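You operate a simulated robot arm through the tools that you are given. There is no shell and no other tool.

Carry out the task below with a simulated robot arm. There is one attempt and no reset: what you move stays moved.

JOB
Clear the jam: free the stop button, press jam reset and raise the beam to 105 cm.
Fine: lock the beam when it is up.

The check looks at the end state, three seconds after you hand in, the way a careful person would. Anything else that was tipped, shoved, dropped, spilled or broken makes it a failure.

ROBOT AND FRAMES
A 7-joint arm with a two-finger gripper, fixed in place. Base frame: the origin is on the floor under the middle of its stand, x ahead of it, y to its left, z up. Units: mm, degrees, N and s.
With the tool pointing down near the work surface it reaches from about 320 to 760 mm from the base axis. Its first joint turns from -166.0 to 166.0 degrees. Payload 1.71 kg.
The TCP is the grasp point between the finger pads, 20 mm short of the fingertips. In the tool frame z runs along the fingers and y along their closing line. The gripper opens to 96 mm; its body begins 113 mm behind the TCP.
Orientation is that of the tool frame in the base frame, as [roll, pitch, yaw] about the fixed x, y, z axes, in that order (R = Rz(yaw) Ry(pitch) Rx(roll)). With the fingers straight down and closing along the base's y, the tool's x points along the base's -x, its y along +y and its z along -z.

CONTROLS
- The arm moves only by the tool apply_moves. Its argument "increments" is a list of rows, each an object (a shift or turn left out is 0, a gripper value left out holds the last) with "linear": the shift along the tool's x, y, z in mm, a list of three; "turn": the turn, a rotation vector about the tool's x, y, z in rad, a list of three; "jaw": the finger opening in mm, from 0 to 96. In form: [{"linear": [tx, ty, tz], "turn": [rx, ry, rz], "jaw": jaw}, ...]. A call has 1 to 20 rows; each row shifts and turns the commanded pose from where the row before left it, along the tool's axes as they then stand. Each row takes 0.2 s and may step no farther than 50 mm and 8.6 degrees from the row before; otherwise, or with a gripper value out of range, the whole call is refused. A pose out of reach is approached as far as the arm can. The call stops where the force on the tool passes 50 N (or 10 N more than at its start, if that is more) or the arm is blocked; 0.2 s more then pass. The fingers move at their own pace (about 153 mm/s each) and stop on an object; they squeeze with about 33 N. The grip force told is the motor's: it shows also when the fingers shut on nothing. Time passes only in rows, and 0.2 s behind the last, so rows that do not move let the fingers close. The reply holds the time, the measured pose of the TCP, the force on the tool along the base axes, the opening and the grip force, in the units named above and with some noise, with the torque about the TCP (base axes, N m) and any sound that the robot's microphone picked up.
- Cameras (640 x 400 px; columns grow to the right, rows downward): "scene" is fixed at [49.9, -500.2, 1649.8]; the picture's right is [0.48, -0.88, 0.00], its down [-0.46, -0.25, -0.85] and it looks along [0.74, 0.41, -0.53] (base axes); focal length 374 px, centre (320, 200). "wrist" rides on the gripper at [66, 14, -145] in the tool frame; the picture's right is [-0.21, 0.98, 0.00], its down [-0.88, -0.18, -0.44] and it looks along [-0.43, -0.09, 0.90] (tool axes); focal length 275 px, centre (320, 200). There is no depth. A picture from a camera that has moved, and an enlarged one, comes with that camera's place and axes in the base frame and with its lens.
- camera(camera): a new picture of that camera. It takes no simulated time.
- move_column(by): moves the trunk up (or, below 0, down) by that many mm; the arm rides with it, the base frame stays. It gives what a move gives, with no picture.
- zoom(camera, box): a new picture of the part [left, top, right, bottom] of that camera's present view, enlarged. It takes no simulated time.
- close_job(): hands the job in; it is judged then, once.

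Nothing tells you positions but the pictures and the camera data. Unless the task says otherwise, let go and move clear before handing in.

The tools are called after ">>>" as name(argument=value, ...) on one line, values as JSON. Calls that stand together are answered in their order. apply_moves: Moves the arm, as the interface text tells. Its arguments: {"type":"object","properties":{"increments":{"type":"array"}},"required":["increments"]} The other tools are called the same way: move_column (by) moves the trunk up or down; camera (camera) takes a picture; zoom (camera, box) takes an enlarged picture of a part of a camera's view; close_job () hands the job in.

At the start:

```text
t: 0.0
tcp_pos: [440.3, 24.0, 1393.1]
ee_rot: [180.0, 0.0, -179.9]
wrist_force: [-0.5, 0.3, -0.6]
moment: [0.02, 0.02, 0.05]
width: 96.2
grasp_force: 0.0
trunk travel left (down, up): [-325.0, 61.0]
```

scene: 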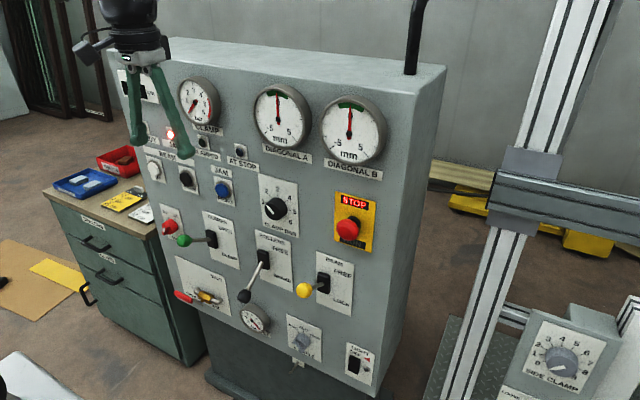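
wrist: 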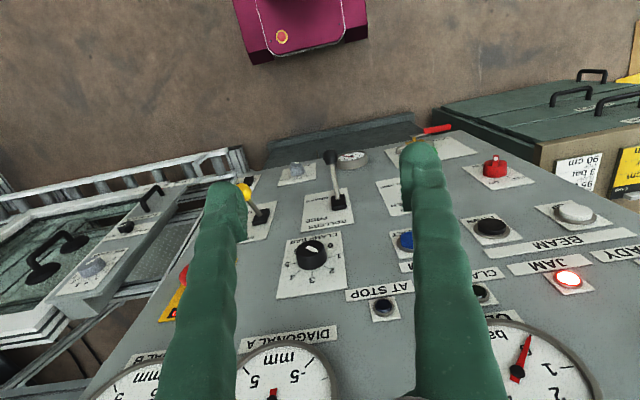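

I see a control panel with gauges, levers, buttons, a stop button on yellow, and a frame with a beam to the right. First I look closer at every part before moving.

>>> zoom(camera="scene", box=[120, 60, 280, 160])

>>> zoom(camera="scene", box=[130, 150, 290, 250])

>>> zoom(camera="scene", box=[250, 150, 410, 250])

>>> zoom(camera="scene", box=[150, 220, 310, 320])

>>> zoom(camera="scene", box=[230, 230, 390, 330])

>>> zoom(camera="scene", box=[160, 290, 400, 400])

>>> zoom(camera="scene", box=[400, 0, 640, 400])

>>> zoom(camera="scene", box=[0, 140, 200, 400])

>>> zoom(camera="wrist", box=[480, 80, 640, 180])

>>> zoom(camera="wrist", box=[0, 140, 260, 400])

```text
4.00 times, centred on (200, 110) of scene
camera zoom: at [49.9, -500.2, 1649.8], right [0.48, -0.88, 0.0], down [-0.46, -0.25, -0.85], along [0.74, 0.41, -0.53], focal length 1495 px, centre (800, 560)
```

zoom: 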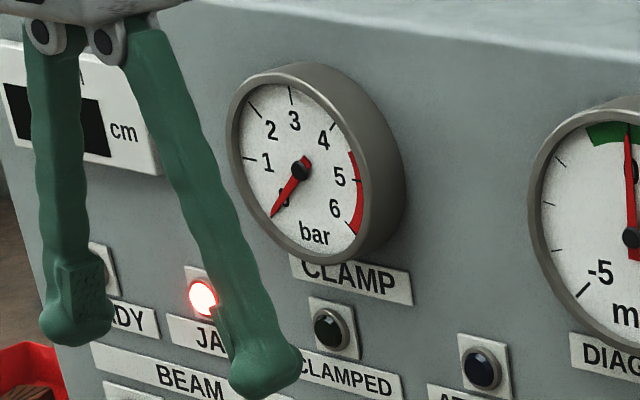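

```text
4.00 times, centred on (210, 200) of scene
camera zoom: at [49.9, -500.2, 1649.8], right [0.48, -0.88, 0.0], down [-0.46, -0.25, -0.85], along [0.74, 0.41, -0.53], focal length 1495 px, centre (760, 200)
```

zoom: 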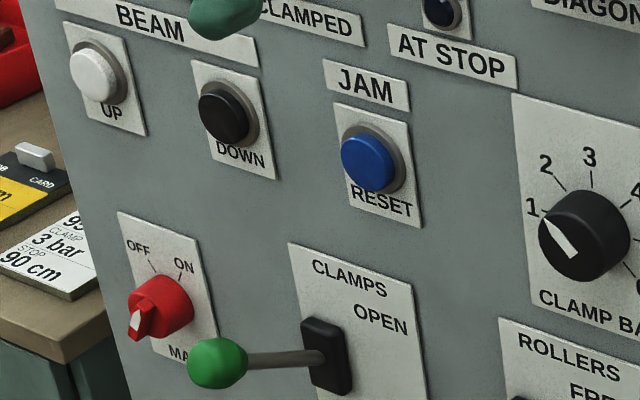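

```text
4.00 times, centred on (330, 200) of scene
camera zoom: at [49.9, -500.2, 1649.8], right [0.48, -0.88, 0.0], down [-0.46, -0.25, -0.85], along [0.74, 0.41, -0.53], focal length 1495 px, centre (280, 200)
```

zoom: 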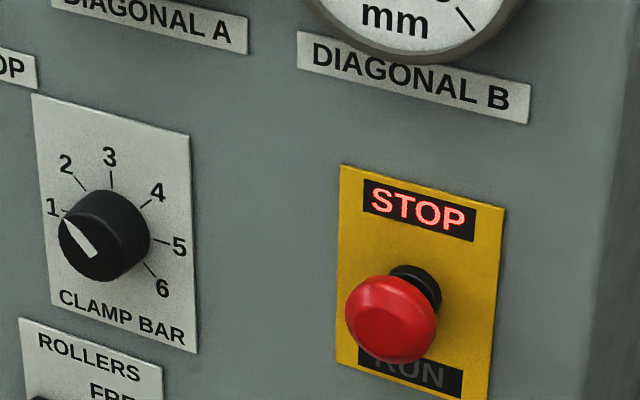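

```text
4.00 times, centred on (230, 270) of scene
camera zoom: at [49.9, -500.2, 1649.8], right [0.48, -0.88, 0.0], down [-0.46, -0.25, -0.85], along [0.74, 0.41, -0.53], focal length 1495 px, centre (680, -80)
```

zoom: 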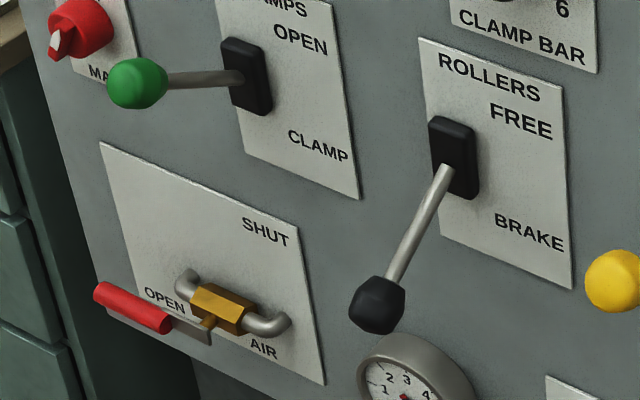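

```text
4.00 times, centred on (310, 280) of scene
camera zoom: at [49.9, -500.2, 1649.8], right [0.48, -0.88, 0.0], down [-0.46, -0.25, -0.85], along [0.74, 0.41, -0.53], focal length 1495 px, centre (360, -120)
```

zoom: 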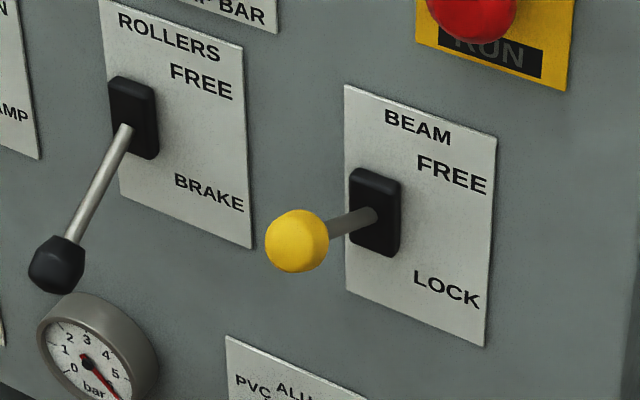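

```text
2.67 times, centred on (280, 345) of scene
camera zoom: at [49.9, -500.2, 1649.8], right [0.48, -0.88, 0.0], down [-0.46, -0.25, -0.85], along [0.74, 0.41, -0.53], focal length 997 px, centre (427, -187)
```

zoom: 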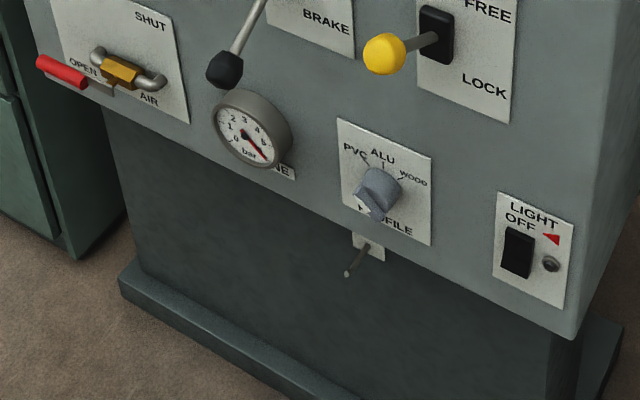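

```text
1.00 times, centred on (520, 200) of scene (not enlarged: the box is as wide or as high as the picture)
camera zoom: at [49.9, -500.2, 1649.8], right [0.48, -0.88, 0.0], down [-0.46, -0.25, -0.85], along [0.74, 0.41, -0.53], focal length 374 px, centre (120, 200)
```

zoom: 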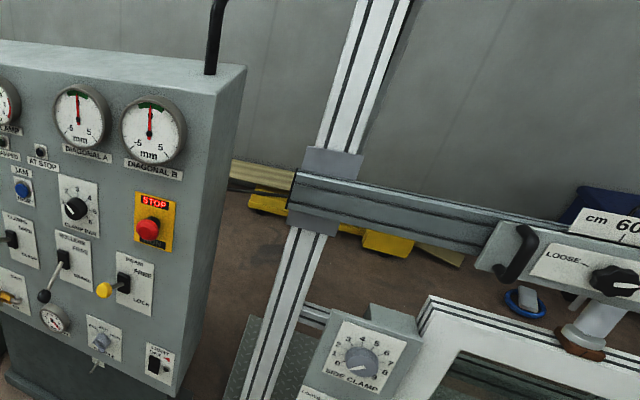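

```text
1.54 times, centred on (100, 270) of scene
camera zoom: at [49.9, -500.2, 1649.8], right [0.48, -0.88, 0.0], down [-0.46, -0.25, -0.85], along [0.74, 0.41, -0.53], focal length 575 px, centre (658, 92)
```

zoom: 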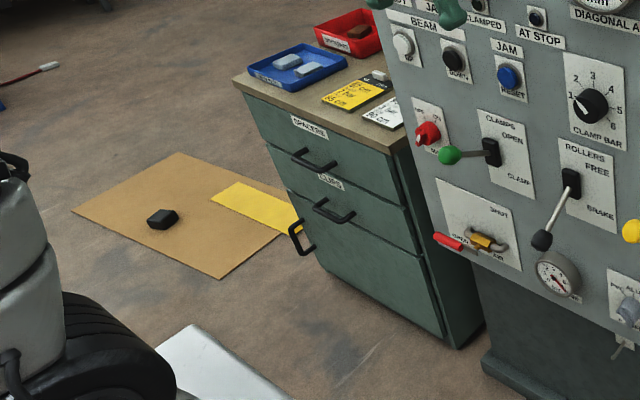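

```text
4.00 times, centred on (560, 130) of wrist
camera zoom: at [374.4, 37.2, 1539.2], right [0.21, 0.98, 0.0], down [0.88, -0.18, 0.44], along [0.43, -0.09, -0.9], focal length 1101 px, centre (-640, 480)
```

zoom: 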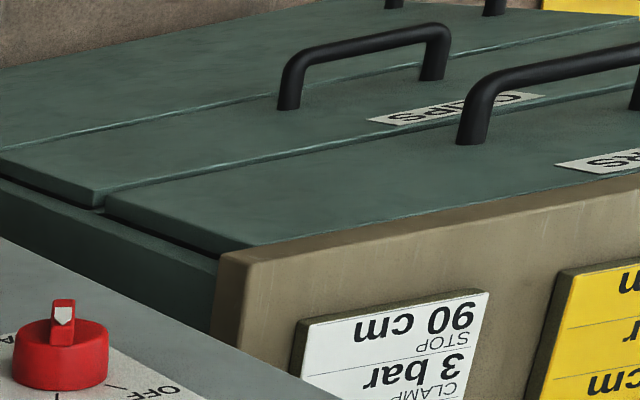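

```text
1.54 times, centred on (130, 270) of wrist
camera zoom: at [374.4, 37.2, 1539.2], right [0.21, 0.98, 0.0], down [0.88, -0.18, 0.44], along [0.43, -0.09, -0.9], focal length 424 px, centre (612, 92)
```

zoom: 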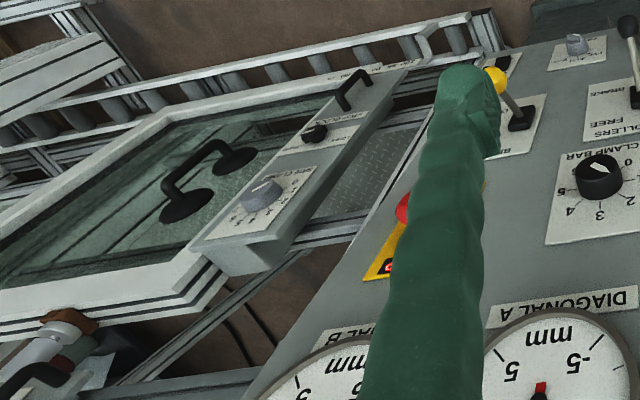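

The panel is a vertical face at about x = 684. From the pictures I place the blue reset at about (659, 120, 1159), stop at (654, -241, 1164) with STOP lit, and the beam lever up at FREE. I will turn the tool to point forward (+x) well clear of the panel, then look closer.

>>> apply_moves(increments=[{"turn": [0, -0.1428, 0]}, {"turn": [0, -0.1428, 0]}, {"turn": [0, -0.1428, 0]}, {"turn": [0, -0.1428, 0]}, {"turn": [0, -0.1428, 0]}, {"turn": [0, -0.1428, 0]}])

```text
t: 1.4
tcp_pos: [417.7, 22.4, 1399.7]
ee_rot: [180.0, 50.2, 180.0]
wrist_force: [-0.3, -0.1, 0.9]
moment: [0.0, -0.02, 0.0]
width: 96.0
grasp_force: 0.0
trunk travel left (down, up): [-325.0, 61.0]
```

The tool is tilted about 49° and the TCP slipped back a little. I check whether it settles before going on.

>>> apply_moves(increments=[{"jaw": 96}, {"jaw": 96}])

>>> camera(camera="wrist")

>>> camera(camera="scene")

```text
t: 2.0
tcp_pos: [419.9, 22.9, 1399.3]
ee_rot: [-179.9, 49.9, 179.9]
wrist_force: [0.1, 0.9, 0.4]
moment: [0.0, -0.04, 0.03]
width: 96.0
grasp_force: 0.1
trunk travel left (down, up): [-325.0, 61.0]
```

```text
taken
camera wrist: at [267.0, 36.8, 1442.9], right [0.13, 0.98, 0.16], down [0.22, -0.18, 0.96], along [0.97, -0.09, -0.24], focal length 275 px, centre (320, 200)
```

wrist: 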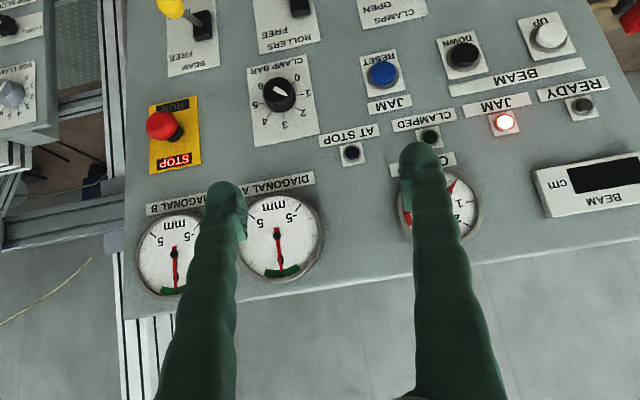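

```text
taken
```

scene: 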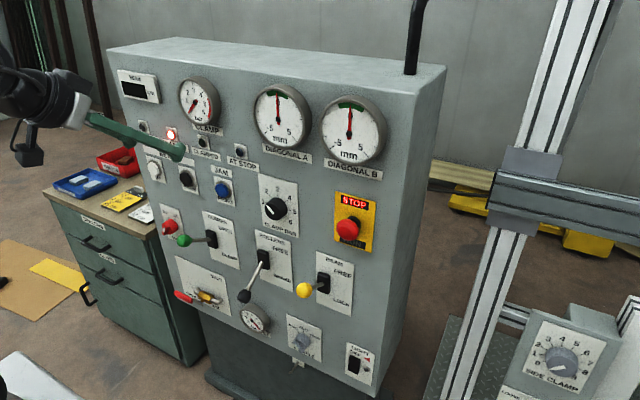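

The display on the panel is dark and the JAM lamp is red. I keep turning the tool to horizontal while moving a little forward and down.

>>> apply_moves(increments=[{"linear": [2, 0, 28.2], "turn": [0, -0.1428, 0]}, {"linear": [6, 0, 27.6], "turn": [0, -0.1428, 0]}, {"linear": [9.9, 0, 26.5], "turn": [0, -0.1428, 0]}, {"linear": [13.5, 0, 24.8], "turn": [0, -0.1428, 0]}, {"linear": [16.9, 0, 22.7], "turn": [0, -0.1428, 0]}, {"linear": [0, 0, 0]}])

>>> camera(camera="wrist")

```text
t: 3.4
tcp_pos: [562.0, 27.7, 1331.3]
ee_rot: [1.1, 88.5, 1.1]
wrist_force: [-0.4, 0.6, 0.7]
moment: [0.0, -0.01, -0.03]
width: 96.2
grasp_force: 0.0
out of reach, approached as far as the arm can: row 3, 4, 5
trunk travel left (down, up): [-325.0, 61.0]
```

```text
taken
camera wrist: at [418.0, 42.5, 1262.6], right [0.0, 0.98, 0.21], down [-0.47, -0.18, 0.86], along [0.88, -0.09, 0.46], focal length 275 px, centre (320, 200)
```

wrist: 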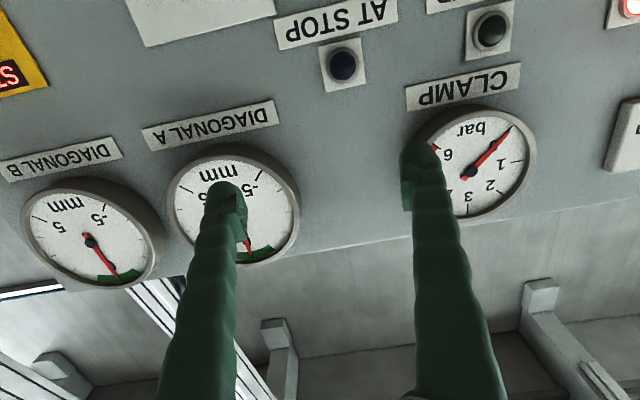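

The tool is now horizontal at z ≈ 1331, at the edge of reach. I lower the trunk so the arm works comfortably at the height of the buttons.

>>> move_column(by=-120)

>>> camera(camera="wrist")

>>> camera(camera="scene")

```text
t: 4.9
tcp_pos: [561.2, 27.8, 1208.1]
ee_rot: [1.5, 88.8, 1.4]
wrist_force: [-0.6, -0.5, -0.4]
moment: [0.02, 0.01, 0.0]
width: 95.9
grasp_force: 0.0
trunk travel left (down, up): [-205.0, 181.0]
```

```text
taken
camera wrist: at [418.0, 42.2, 1140.7], right [0.0, 0.98, 0.21], down [-0.46, -0.18, 0.87], along [0.89, -0.09, 0.45], focal length 275 px, centre (320, 200)
```

wrist: 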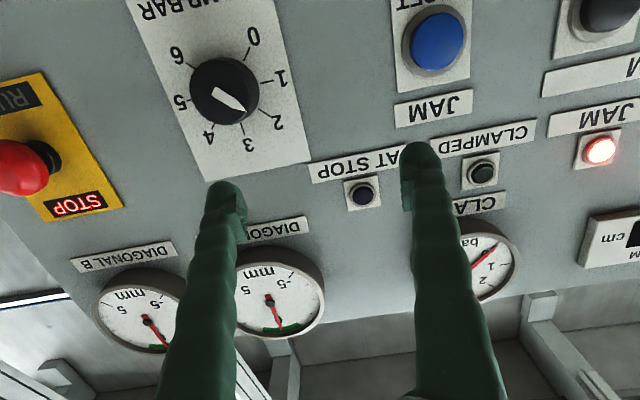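

```text
taken
```

scene: 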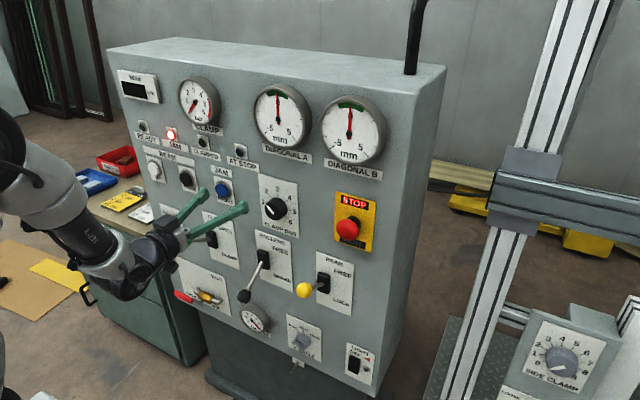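

The arm is now at button height. I check that the commanded pose agrees with the measured one with a null row, then move right toward the stop button, staying back from the panel.

>>> apply_moves(increments=[{"linear": [0, 0, -10]}, {"linear": [0, -20, 0]}, {"linear": [0, 0, 0]}])

```text
t: 5.7
tcp_pos: [562.3, 9.7, 1211.9]
ee_rot: [-0.1, 88.8, -0.4]
wrist_force: [-0.1, 0.1, 1.3]
moment: [-0.03, 0.0, -0.01]
width: 96.0
grasp_force: 0.1
out of reach, approached as far as the arm can: row 1
trunk travel left (down, up): [-205.0, 181.0]
```

>>> apply_moves(increments=[{"linear": [0, -45, 5]}, {"linear": [0, -45, 5]}, {"linear": [0, -45, 5]}, {"linear": [0, -45, 5]}, {"linear": [0, -45, 0]}, {"linear": [0, -20, 0]}, {"linear": [0, 0, 0]}])

>>> camera(camera="wrist")

>>> camera(camera="scene")

```text
t: 7.3
tcp_pos: [579.0, -235.6, 1208.1]
ee_rot: [1.2, 89.2, 1.0]
wrist_force: [-0.8, 0.4, -0.3]
moment: [-0.03, 0.01, 0.0]
width: 96.1
grasp_force: 0.0
trunk travel left (down, up): [-205.0, 181.0]
```

```text
taken
camera wrist: at [435.1, -222.5, 1141.4], right [0.0, 0.98, 0.21], down [-0.46, -0.18, 0.87], along [0.89, -0.09, 0.45], focal length 275 px, centre (320, 200)
```

wrist: 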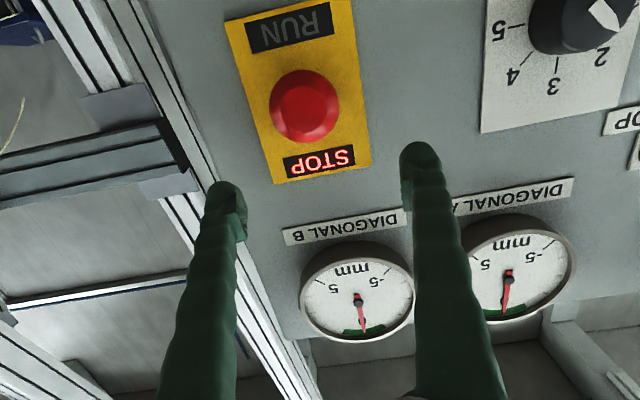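

```text
taken
```

scene: 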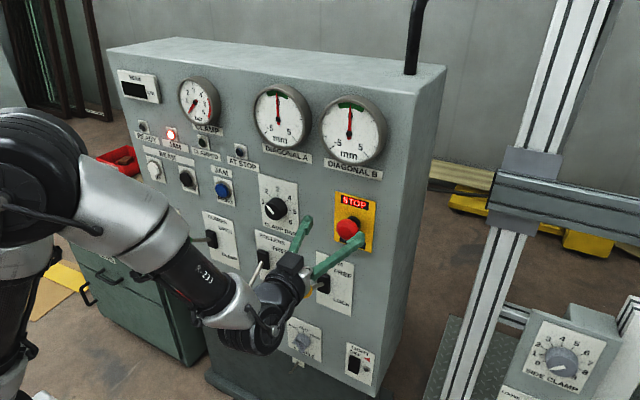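

>>> zoom(camera="wrist", box=[220, 0, 380, 200])

>>> zoom(camera="scene", box=[310, 180, 390, 260])

>>> zoom(camera="scene", box=[110, 60, 210, 140])

```text
2.00 times, centred on (300, 100) of wrist
camera zoom: at [435.1, -222.5, 1141.4], right [0.0, 0.98, 0.21], down [-0.46, -0.18, 0.87], along [0.89, -0.09, 0.45], focal length 551 px, centre (360, 400)
```

zoom: 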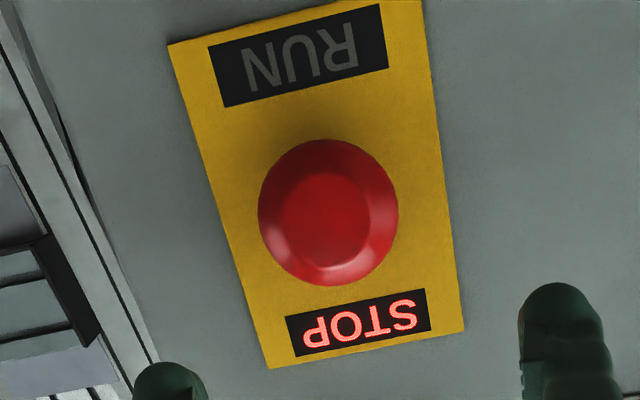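

```text
5.00 times, centred on (350, 220) of scene
camera zoom: at [49.9, -500.2, 1649.8], right [0.48, -0.88, 0.0], down [-0.46, -0.25, -0.85], along [0.74, 0.41, -0.53], focal length 1869 px, centre (170, 100)
```

zoom: 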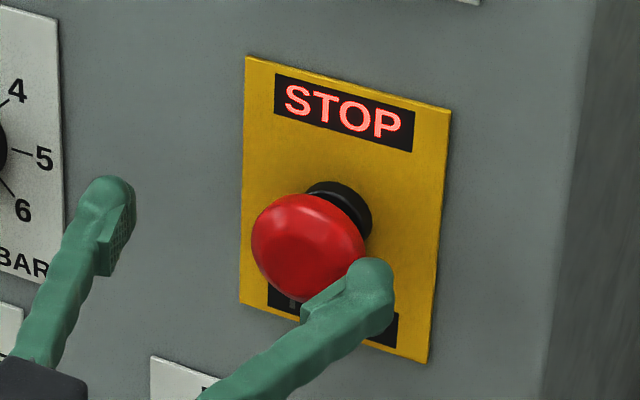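

```text
5.00 times, centred on (160, 100) of scene
camera zoom: at [49.9, -500.2, 1649.8], right [0.48, -0.88, 0.0], down [-0.46, -0.25, -0.85], along [0.74, 0.41, -0.53], focal length 1869 px, centre (1120, 700)
```

zoom: 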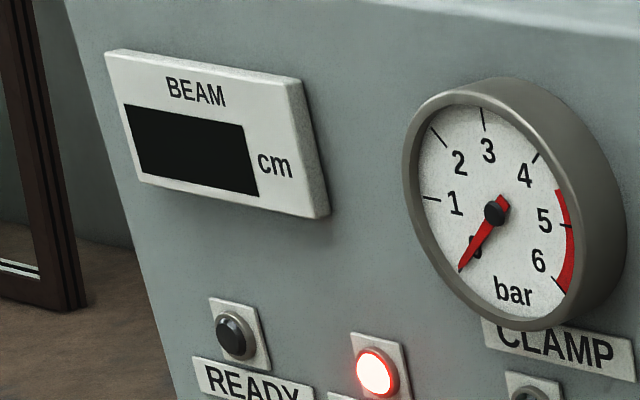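

The STOP mushroom has no twist arrows; its cap is about 50 mm wide, centred near (652, -240, 1168), and the STOP/RUN legend suggests it pulls out. I'll lower to z 1168, line up on y −240 and move forward with the fingers open around it.

>>> apply_moves(increments=[{"linear": [20, -4, 0], "jaw": 96}, {"linear": [20, 0, 0]}, {"linear": [0, 0, 15]}, {"linear": [0, 0, 0]}])

>>> camera(camera="wrist")

>>> zoom(camera="scene", box=[270, 160, 430, 260])

```text
t: 8.3
tcp_pos: [593.9, -239.6, 1171.2]
ee_rot: [2.2, 89.2, 2.2]
wrist_force: [-0.5, 0.4, 0.2]
moment: [0.0, 0.04, 0.01]
width: 95.7
grasp_force: 0.1
trunk travel left (down, up): [-205.0, 181.0]
```

```text
taken
camera wrist: at [450.3, -225.6, 1103.1], right [0.0, 0.98, 0.21], down [-0.46, -0.18, 0.87], along [0.89, -0.09, 0.45], focal length 275 px, centre (320, 200)
```

wrist: 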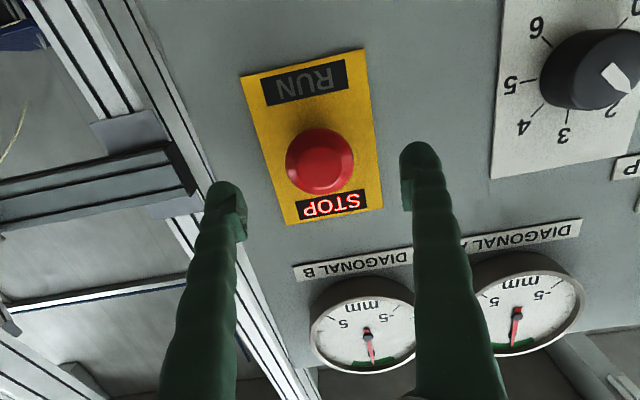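

```text
4.00 times, centred on (350, 210) of scene
camera zoom: at [49.9, -500.2, 1649.8], right [0.48, -0.88, 0.0], down [-0.46, -0.25, -0.85], along [0.74, 0.41, -0.53], focal length 1495 px, centre (200, 160)
```

zoom: 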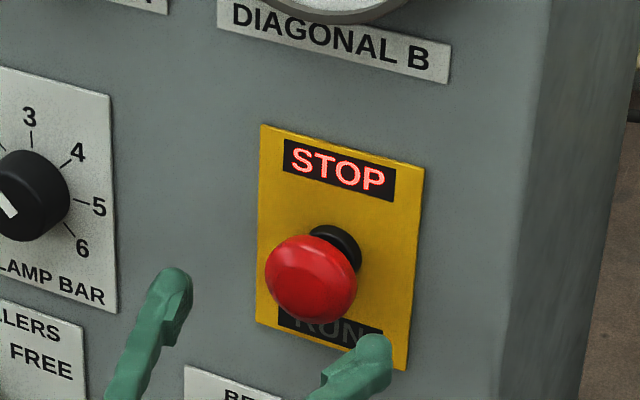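

Cap is centred between the fingers. Advancing 57 mm to straddle it.

>>> apply_moves(increments=[{"linear": [0, 0, 20]}, {"linear": [0, 0, 20]}, {"linear": [0, 0, 17]}, {"linear": [0, 0, 0]}])

>>> camera(camera="wrist")

>>> zoom(camera="scene", box=[270, 160, 430, 260])

```text
t: 9.3
tcp_pos: [651.3, -238.7, 1170.9]
ee_rot: [3.2, 89.2, 3.2]
wrist_force: [0.4, -0.2, 0.1]
moment: [-0.02, -0.03, 0.0]
width: 96.0
grasp_force: 0.1
trunk travel left (down, up): [-205.0, 181.0]
```

```text
taken
camera wrist: at [507.5, -225.7, 1103.6], right [0.0, 0.98, 0.21], down [-0.46, -0.19, 0.87], along [0.89, -0.09, 0.45], focal length 275 px, centre (320, 200)
```

wrist: 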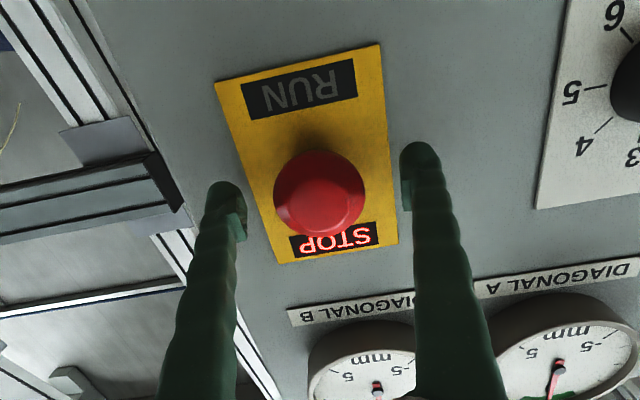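

```text
4.00 times, centred on (350, 210) of scene
camera zoom: at [49.9, -500.2, 1649.8], right [0.48, -0.88, 0.0], down [-0.46, -0.25, -0.85], along [0.74, 0.41, -0.53], focal length 1495 px, centre (200, 160)
```

zoom: 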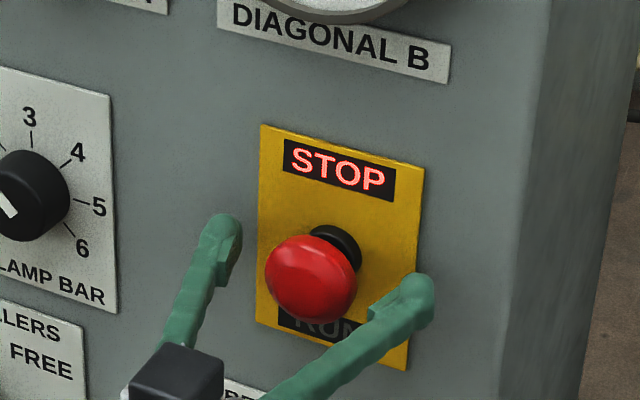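

The fingers straddle the cap. Now I close on it.

>>> apply_moves(increments=[{"jaw": 60}, {"jaw": 40}, {"jaw": 30}, {"jaw": 30}])

>>> camera(camera="wrist")

>>> zoom(camera="scene", box=[270, 160, 430, 260])

```text
t: 10.3
tcp_pos: [651.9, -241.0, 1170.4]
ee_rot: [1.4, 89.2, 1.4]
wrist_force: [-0.4, -1.0, 0.2]
moment: [0.0, 0.03, 0.0]
width: 49.9
grasp_force: 34.9
trunk travel left (down, up): [-205.0, 181.0]
```

```text
taken
camera wrist: at [507.4, -226.1, 1103.6], right [0.0, 0.98, 0.21], down [-0.46, -0.18, 0.87], along [0.89, -0.09, 0.45], focal length 275 px, centre (320, 200)
```

wrist: 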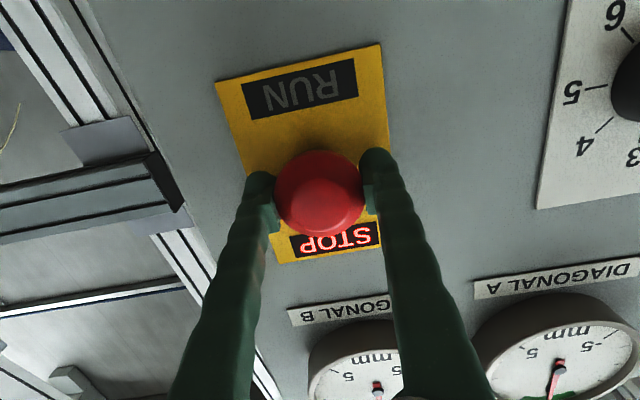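

```text
4.00 times, centred on (350, 210) of scene
camera zoom: at [49.9, -500.2, 1649.8], right [0.48, -0.88, 0.0], down [-0.46, -0.25, -0.85], along [0.74, 0.41, -0.53], focal length 1495 px, centre (200, 160)
```

zoom: 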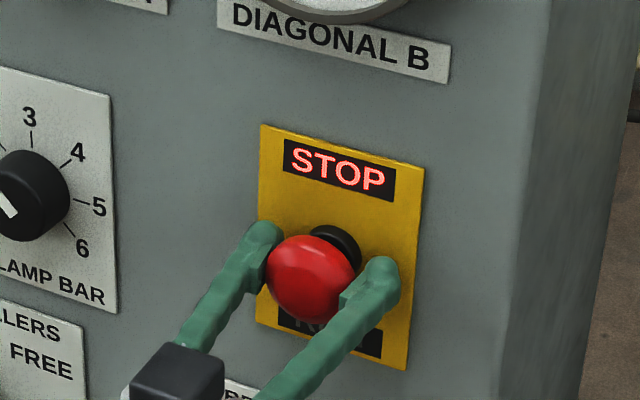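

The cap is gripped (49.9 mm). I pull it straight out in small steps and watch force and sound.

>>> apply_moves(increments=[{"linear": [0, 0, -3], "jaw": 30}, {"linear": [0, 0, -3]}, {"linear": [0, 0, 0]}])

>>> zoom(camera="scene", box=[270, 160, 430, 260])

```text
t: 11.1
tcp_pos: [645.6, -240.0, 1171.2]
ee_rot: [-1.6, 89.1, -1.6]
wrist_force: [-0.8, -2.2, 3.2]
moment: [-0.05, -0.04, -0.01]
width: 49.8
grasp_force: 35.2
trunk travel left (down, up): [-205.0, 181.0]
heard: click
```

```text
4.00 times, centred on (350, 210) of scene
camera zoom: at [49.9, -500.2, 1649.8], right [0.48, -0.88, 0.0], down [-0.46, -0.25, -0.85], along [0.74, 0.41, -0.53], focal length 1495 px, centre (200, 160)
```

zoom: 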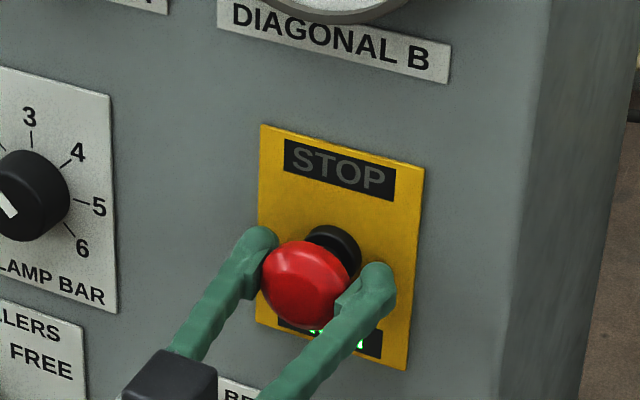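

A click, STOP went dark and RUN is lit: the stop button is free. I open the fingers and back straight off.

>>> apply_moves(increments=[{"jaw": 96}, {"jaw": 96}, {"linear": [0, 0, -25]}, {"linear": [0, 0, -25]}, {"linear": [0, 0, -10]}, {"linear": [0, 0, 0]}])

>>> camera(camera="wrist")

>>> camera(camera="scene")

>>> zoom(camera="scene", box=[110, 60, 270, 160])

>>> zoom(camera="scene", box=[140, 140, 300, 240])

```text
t: 12.5
tcp_pos: [585.2, -240.8, 1170.7]
ee_rot: [0.9, 89.2, 0.9]
wrist_force: [-0.4, 0.4, -0.5]
moment: [-0.01, 0.0, -0.01]
width: 96.1
grasp_force: 0.0
trunk travel left (down, up): [-205.0, 181.0]
```

```text
taken
camera wrist: at [440.5, -226.1, 1103.6], right [0.0, 0.98, 0.21], down [-0.46, -0.18, 0.87], along [0.89, -0.09, 0.45], focal length 275 px, centre (320, 200)
```

wrist: 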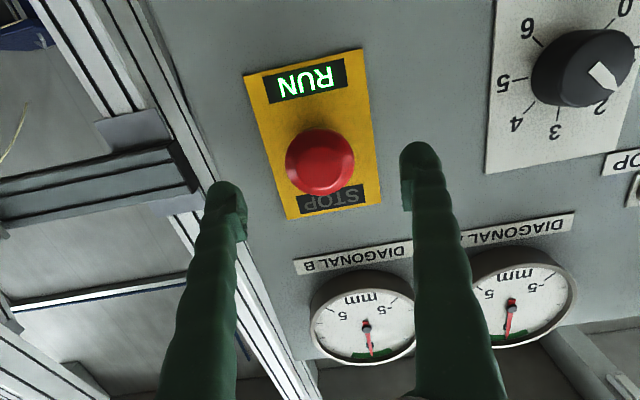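

```text
taken
```

scene: 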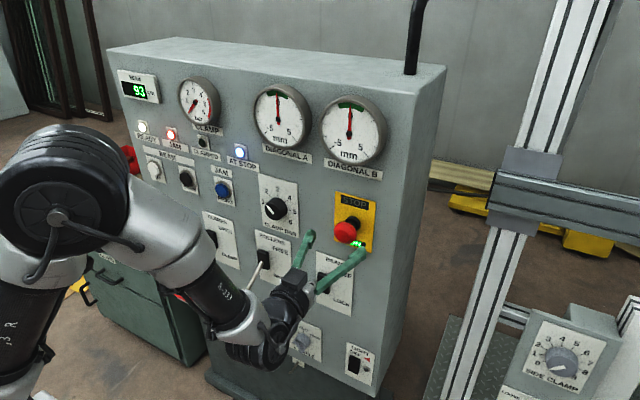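

```text
4.00 times, centred on (190, 110) of scene
camera zoom: at [49.9, -500.2, 1649.8], right [0.48, -0.88, 0.0], down [-0.46, -0.25, -0.85], along [0.74, 0.41, -0.53], focal length 1495 px, centre (840, 560)
```

zoom: 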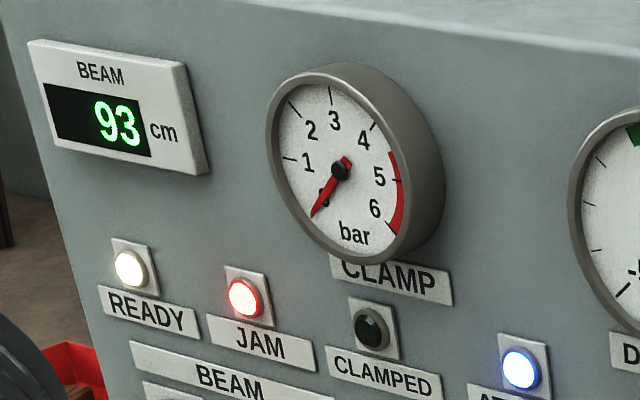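

```text
4.00 times, centred on (220, 190) of scene
camera zoom: at [49.9, -500.2, 1649.8], right [0.48, -0.88, 0.0], down [-0.46, -0.25, -0.85], along [0.74, 0.41, -0.53], focal length 1495 px, centre (720, 240)
```

zoom: 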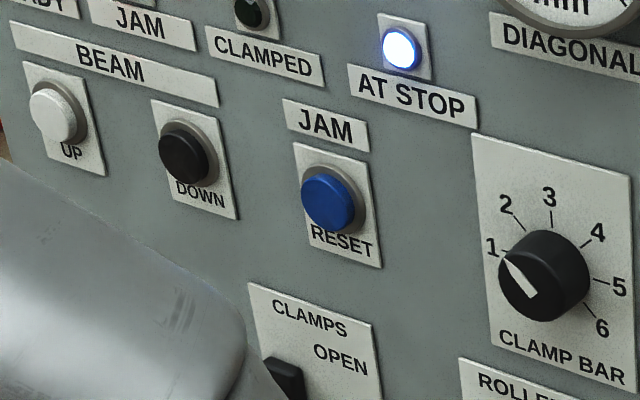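

The stop button shows RUN, the display now reads 93 cm, READY and AT STOP are lit and JAM is still on. Next I close the fingers and move left to the JAM RESET button, staying at x ≈ 595.

>>> apply_moves(increments=[{"linear": [0, 45, 5], "jaw": 0}, {"linear": [0, 45, 5]}, {"linear": [0, 45, 0]}, {"linear": [3, 45, 0]}, {"linear": [3, 45, 0]}, {"linear": [3, 45, 0]}, {"linear": [3, 45, 0]}, {"linear": [3, 45, 0]}, {"linear": [0, 0, 0]}])

>>> camera(camera="wrist")

>>> camera(camera="scene")

```text
t: 14.5
tcp_pos: [596.4, 120.0, 1154.6]
ee_rot: [-2.1, 89.2, -1.9]
wrist_force: [0.4, 1.0, -0.2]
moment: [-0.01, 0.01, -0.04]
width: 0.0
grasp_force: 29.7
trunk travel left (down, up): [-205.0, 181.0]
```

```text
taken
camera wrist: at [452.8, 133.3, 1086.9], right [0.0, 0.98, 0.21], down [-0.46, -0.18, 0.87], along [0.89, -0.09, 0.45], focal length 275 px, centre (320, 200)
```

wrist: 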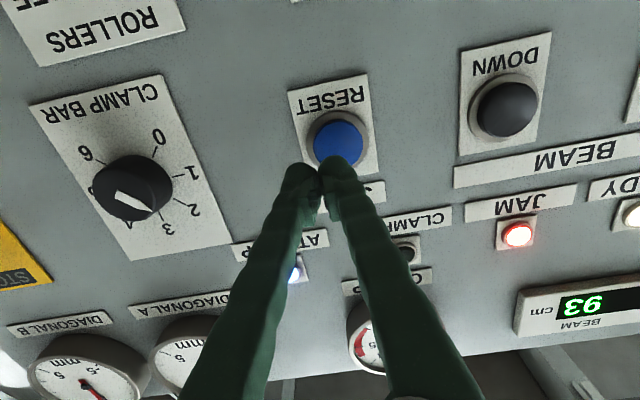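

```text
taken
```

scene: 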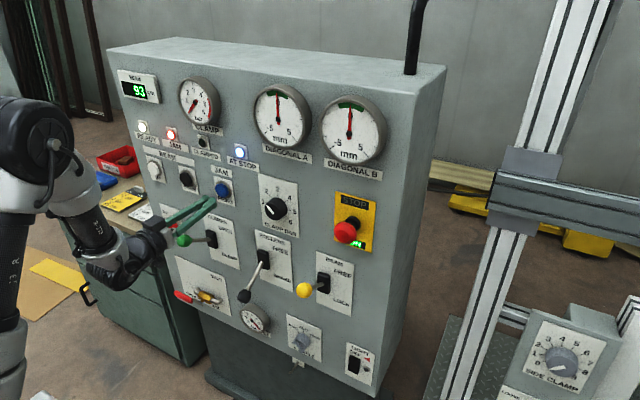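

From the wrist view the reset button lies about 16 mm further left and a few mm lower than the closed fingertips. I shift by that and approach part of the way.

>>> apply_moves(increments=[{"linear": [6.5, 16.5, 0]}, {"linear": [0, 0, 20]}, {"linear": [0, 0, 0]}])

>>> camera(camera="wrist")

>>> zoom(camera="scene", box=[160, 150, 290, 240])

```text
t: 15.3
tcp_pos: [616.0, 134.9, 1148.1]
ee_rot: [-2.6, 89.3, -2.4]
wrist_force: [-0.2, -0.2, 0.1]
moment: [0.02, -0.01, 0.01]
width: 0.1
grasp_force: 29.6
trunk travel left (down, up): [-205.0, 181.0]
```

```text
taken
camera wrist: at [472.5, 149.6, 1081.5], right [0.0, 0.98, 0.21], down [-0.46, -0.18, 0.87], along [0.89, -0.09, 0.45], focal length 275 px, centre (320, 200)
```

wrist: 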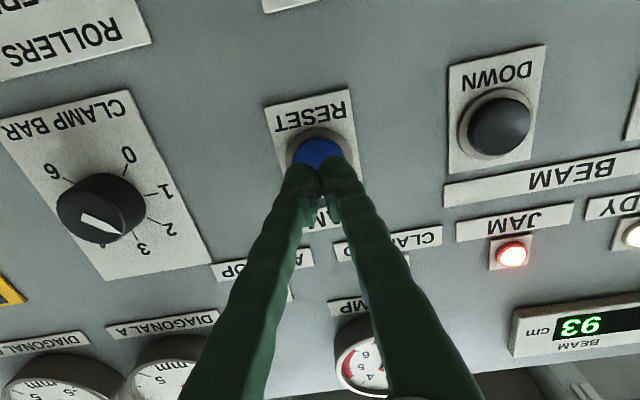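

```text
4.44 times, centred on (225, 195) of scene
camera zoom: at [49.9, -500.2, 1649.8], right [0.48, -0.88, 0.0], down [-0.46, -0.25, -0.85], along [0.74, 0.41, -0.53], focal length 1661 px, centre (742, 222)
```

zoom: 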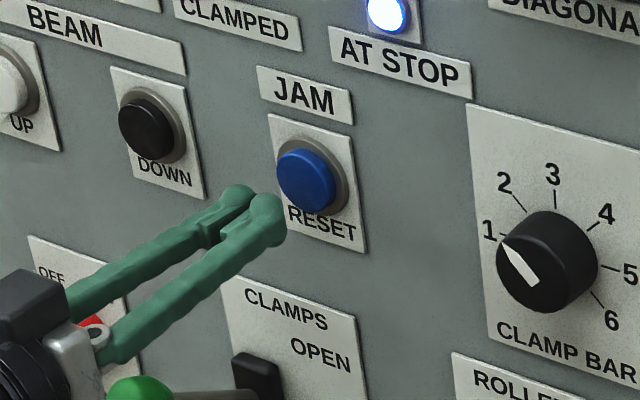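

The fingertips now line up with the reset button in both views. I advance, then press in small steps.

>>> apply_moves(increments=[{"linear": [1, 1, 10]}, {"linear": [0, 0, 5]}, {"linear": [0, 0, 3]}, {"linear": [0, 0, 3]}, {"linear": [0, 0, 0]}])

>>> zoom(camera="scene", box=[160, 150, 290, 240])

>>> zoom(camera="wrist", box=[240, 80, 400, 240])

```text
t: 16.5
tcp_pos: [636.7, 137.6, 1147.1]
ee_rot: [-1.2, 89.2, -1.2]
wrist_force: [-0.2, 0.1, 0.5]
moment: [-0.01, 0.0, 0.03]
width: 0.0
grasp_force: 29.4
trunk travel left (down, up): [-205.0, 181.0]
```

```text
4.44 times, centred on (225, 195) of scene
camera zoom: at [49.9, -500.2, 1649.8], right [0.48, -0.88, 0.0], down [-0.46, -0.25, -0.85], along [0.74, 0.41, -0.53], focal length 1661 px, centre (742, 222)
```

zoom: 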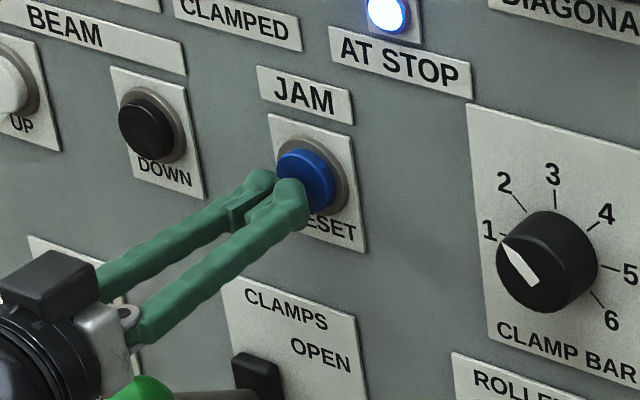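

```text
2.50 times, centred on (320, 160) of wrist
camera zoom: at [493.2, 151.2, 1080.5], right [0.0, 0.98, 0.21], down [-0.46, -0.18, 0.87], along [0.89, -0.09, 0.45], focal length 688 px, centre (320, 300)
```

zoom: 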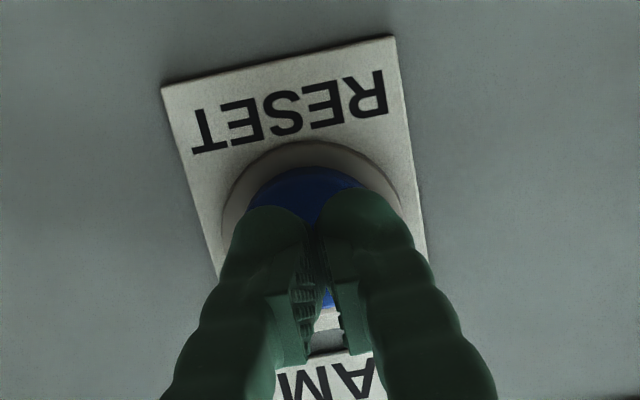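

The tips are a few mm from the blue cap and centred. I continue in 3 mm steps to press it.

>>> apply_moves(increments=[{"linear": [0, 0, 3]}, {"linear": [0, 0, 3]}, {"linear": [0, 0, 2]}, {"linear": [0, 0, 2]}, {"linear": [0, 0, 0]}])

>>> zoom(camera="scene", box=[160, 150, 290, 240])

>>> camera(camera="scene")

```text
t: 17.7
tcp_pos: [645.6, 138.2, 1148.6]
ee_rot: [-1.8, 89.2, -1.8]
wrist_force: [-2.1, -0.5, 0.3]
moment: [0.0, 0.04, -0.02]
width: 6.0
grasp_force: 29.0
trunk travel left (down, up): [-205.0, 181.0]
```

```text
4.44 times, centred on (225, 195) of scene
camera zoom: at [49.9, -500.2, 1649.8], right [0.48, -0.88, 0.0], down [-0.46, -0.25, -0.85], along [0.74, 0.41, -0.53], focal length 1661 px, centre (742, 222)
```

zoom: 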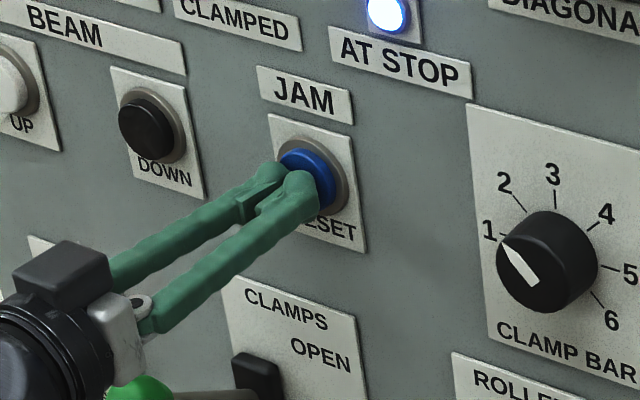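

```text
taken
```

scene: 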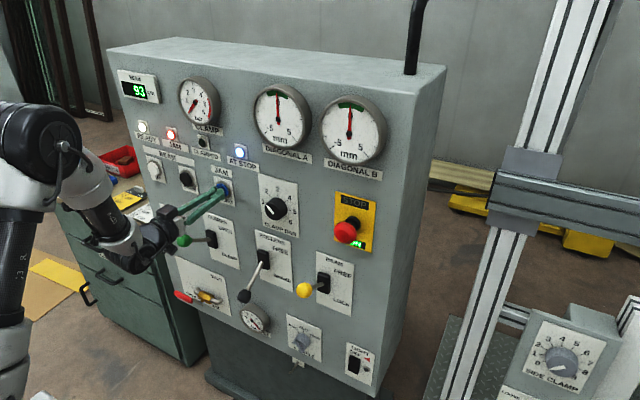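

Contact is starting; JAM is still lit. I press a little further.

>>> apply_moves(increments=[{"linear": [0, 0, 2]}, {"linear": [0, 0, 2]}, {"linear": [0, 0, 0]}])

>>> zoom(camera="scene", box=[130, 100, 290, 240])

```text
t: 18.5
tcp_pos: [650.6, 138.6, 1147.6]
ee_rot: [-3.2, 89.2, -3.3]
wrist_force: [-6.8, 0.7, -0.6]
moment: [-0.04, 0.03, -0.01]
width: 5.9
grasp_force: 29.6
trunk travel left (down, up): [-205.0, 181.0]
heard: click
```

```text
2.86 times, centred on (210, 170) of scene
camera zoom: at [49.9, -500.2, 1649.8], right [0.48, -0.88, 0.0], down [-0.46, -0.25, -0.85], along [0.74, 0.41, -0.53], focal length 1068 px, centre (634, 286)
```

zoom: 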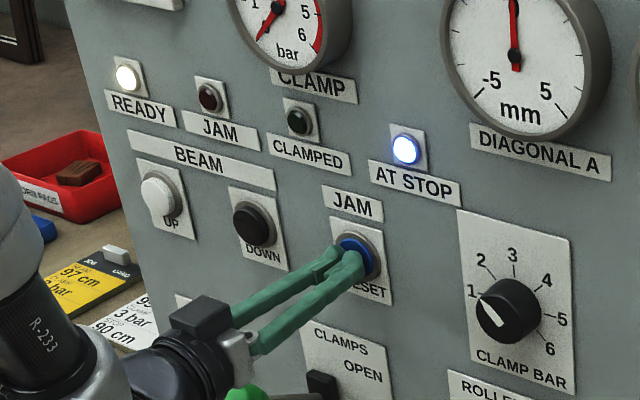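

Click heard and the JAM lamp went out. I back off from the reset button and look at the UP button.

>>> apply_moves(increments=[{"linear": [0, 0, -10], "jaw": 0}, {"linear": [0, 0, -20]}, {"linear": [0, 0, -20]}, {"linear": [0, 0, 0]}])

>>> camera(camera="wrist")

>>> zoom(camera="scene", box=[110, 60, 270, 200])

```text
t: 19.5
tcp_pos: [601.9, 138.8, 1148.5]
ee_rot: [-2.2, 89.3, -2.2]
wrist_force: [0.9, 0.8, 0.1]
moment: [-0.01, 0.01, -0.02]
width: 0.0
grasp_force: 29.5
trunk travel left (down, up): [-205.0, 181.0]
```

```text
taken
camera wrist: at [457.4, 151.9, 1080.4], right [0.0, 0.98, 0.21], down [-0.46, -0.18, 0.87], along [0.89, -0.09, 0.45], focal length 275 px, centre (320, 200)
```

wrist: 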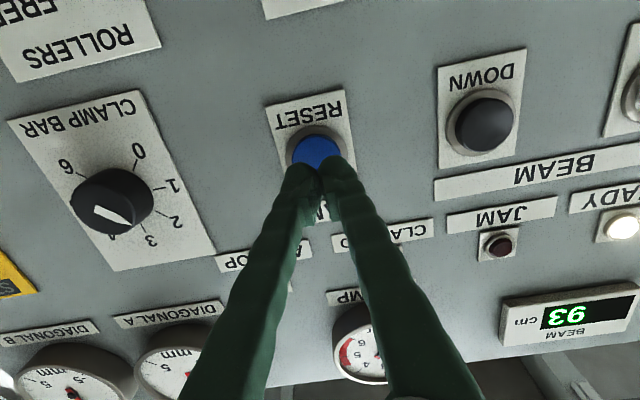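

```text
2.86 times, centred on (190, 130) of scene
camera zoom: at [49.9, -500.2, 1649.8], right [0.48, -0.88, 0.0], down [-0.46, -0.25, -0.85], along [0.74, 0.41, -0.53], focal length 1068 px, centre (691, 400)
```

zoom: 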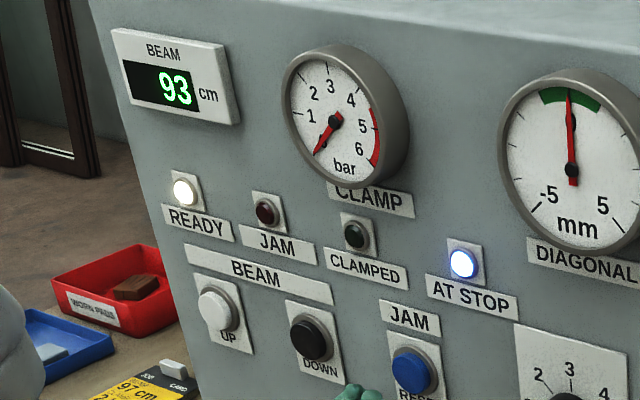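

JAM is off, display 93 cm. UP should be at about y ≈ 397, z ≈ 1148, so I traverse left 255 mm at the same standoff.

>>> apply_moves(increments=[{"linear": [0, 42.5, 0]}, {"linear": [0, 42.5, 0]}, {"linear": [0, 42.5, 0]}, {"linear": [0, 42.5, 0]}, {"linear": [0, 42.5, 0]}, {"linear": [0, 42.5, 0]}, {"linear": [0, 0, 0]}])

>>> camera(camera="wrist")

>>> camera(camera="scene")

```text
t: 21.1
tcp_pos: [599.4, 395.0, 1147.5]
ee_rot: [-1.1, 89.2, -1.2]
wrist_force: [0.1, -0.2, -0.8]
moment: [0.02, -0.02, 0.01]
width: 0.2
grasp_force: 29.6
trunk travel left (down, up): [-205.0, 181.0]
```

```text
taken
camera wrist: at [455.5, 408.1, 1079.7], right [0.0, 0.98, 0.21], down [-0.46, -0.18, 0.87], along [0.89, -0.09, 0.45], focal length 275 px, centre (320, 200)
```

wrist: 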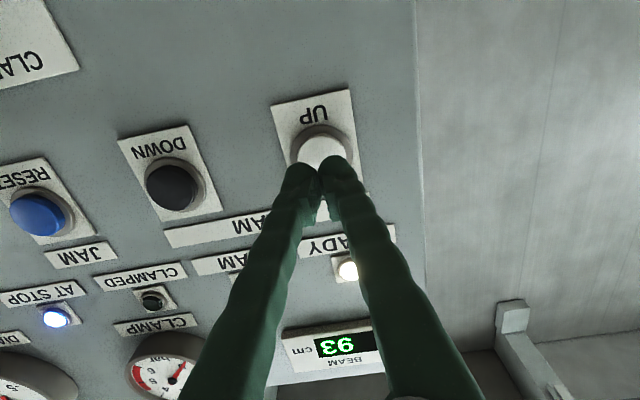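

```text
taken
```

scene: 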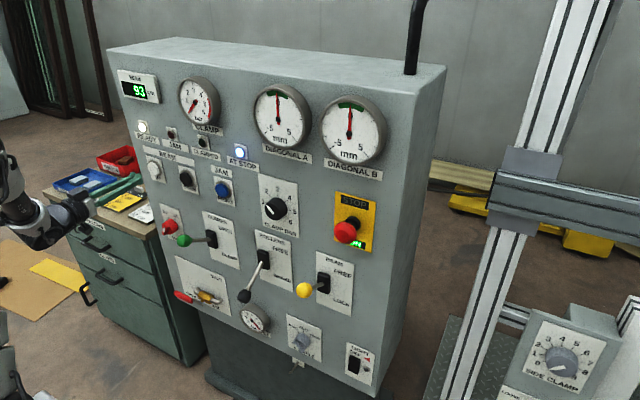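

UP is dead ahead (≈ y 397, z 1145). I approach and then press in small steps, reading the display between calls.

>>> apply_moves(increments=[{"linear": [1.5, 2, 15]}, {"linear": [0, 0, 15]}, {"linear": [0, 0, 8]}, {"linear": [0, 0, 0]}])

>>> zoom(camera="wrist", box=[240, 80, 400, 240])

>>> zoom(camera="scene", box=[90, 60, 250, 220])

```text
t: 22.1
tcp_pos: [639.2, 394.5, 1146.0]
ee_rot: [-1.3, 89.2, -1.3]
wrist_force: [-0.4, -0.1, 0.5]
moment: [-0.01, 0.02, -0.02]
width: 0.1
grasp_force: 30.0
trunk travel left (down, up): [-205.0, 181.0]
```

```text
2.50 times, centred on (320, 160) of wrist
camera zoom: at [494.5, 408.8, 1078.5], right [0.0, 0.98, 0.21], down [-0.46, -0.18, 0.87], along [0.89, -0.09, 0.45], focal length 688 px, centre (320, 300)
```

zoom: 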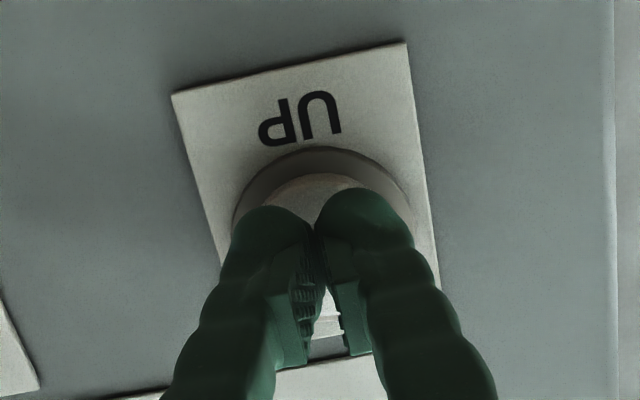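

```text
2.50 times, centred on (170, 140) of scene
camera zoom: at [49.9, -500.2, 1649.8], right [0.48, -0.88, 0.0], down [-0.46, -0.25, -0.85], along [0.74, 0.41, -0.53], focal length 934 px, centre (695, 350)
```

zoom: 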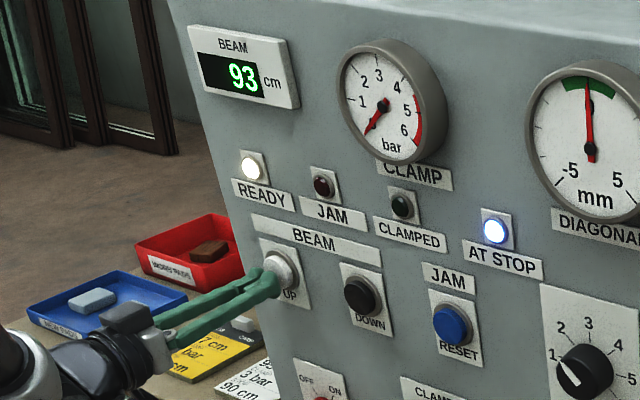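

>>> apply_moves(increments=[{"linear": [0, 1, 3]}, {"linear": [0, 0, 3]}, {"linear": [0, 0, 3]}, {"linear": [0, 0, 2]}])

>>> zoom(camera="scene", box=[90, 60, 250, 220])

```text
t: 23.1
tcp_pos: [650.5, 396.0, 1145.6]
ee_rot: [-0.6, 89.2, -0.6]
wrist_force: [-4.1, -0.2, -0.8]
moment: [-0.01, 0.03, 0.0]
width: 6.2
grasp_force: 29.3
trunk travel left (down, up): [-205.0, 181.0]
heard: click
```

```text
2.50 times, centred on (170, 140) of scene
camera zoom: at [49.9, -500.2, 1649.8], right [0.48, -0.88, 0.0], down [-0.46, -0.25, -0.85], along [0.74, 0.41, -0.53], focal length 934 px, centre (695, 350)
```

zoom: 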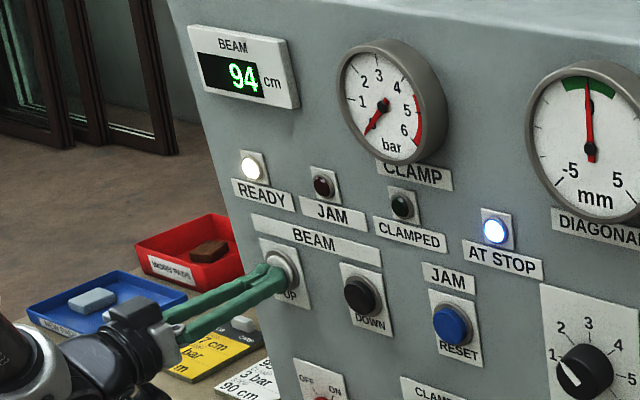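

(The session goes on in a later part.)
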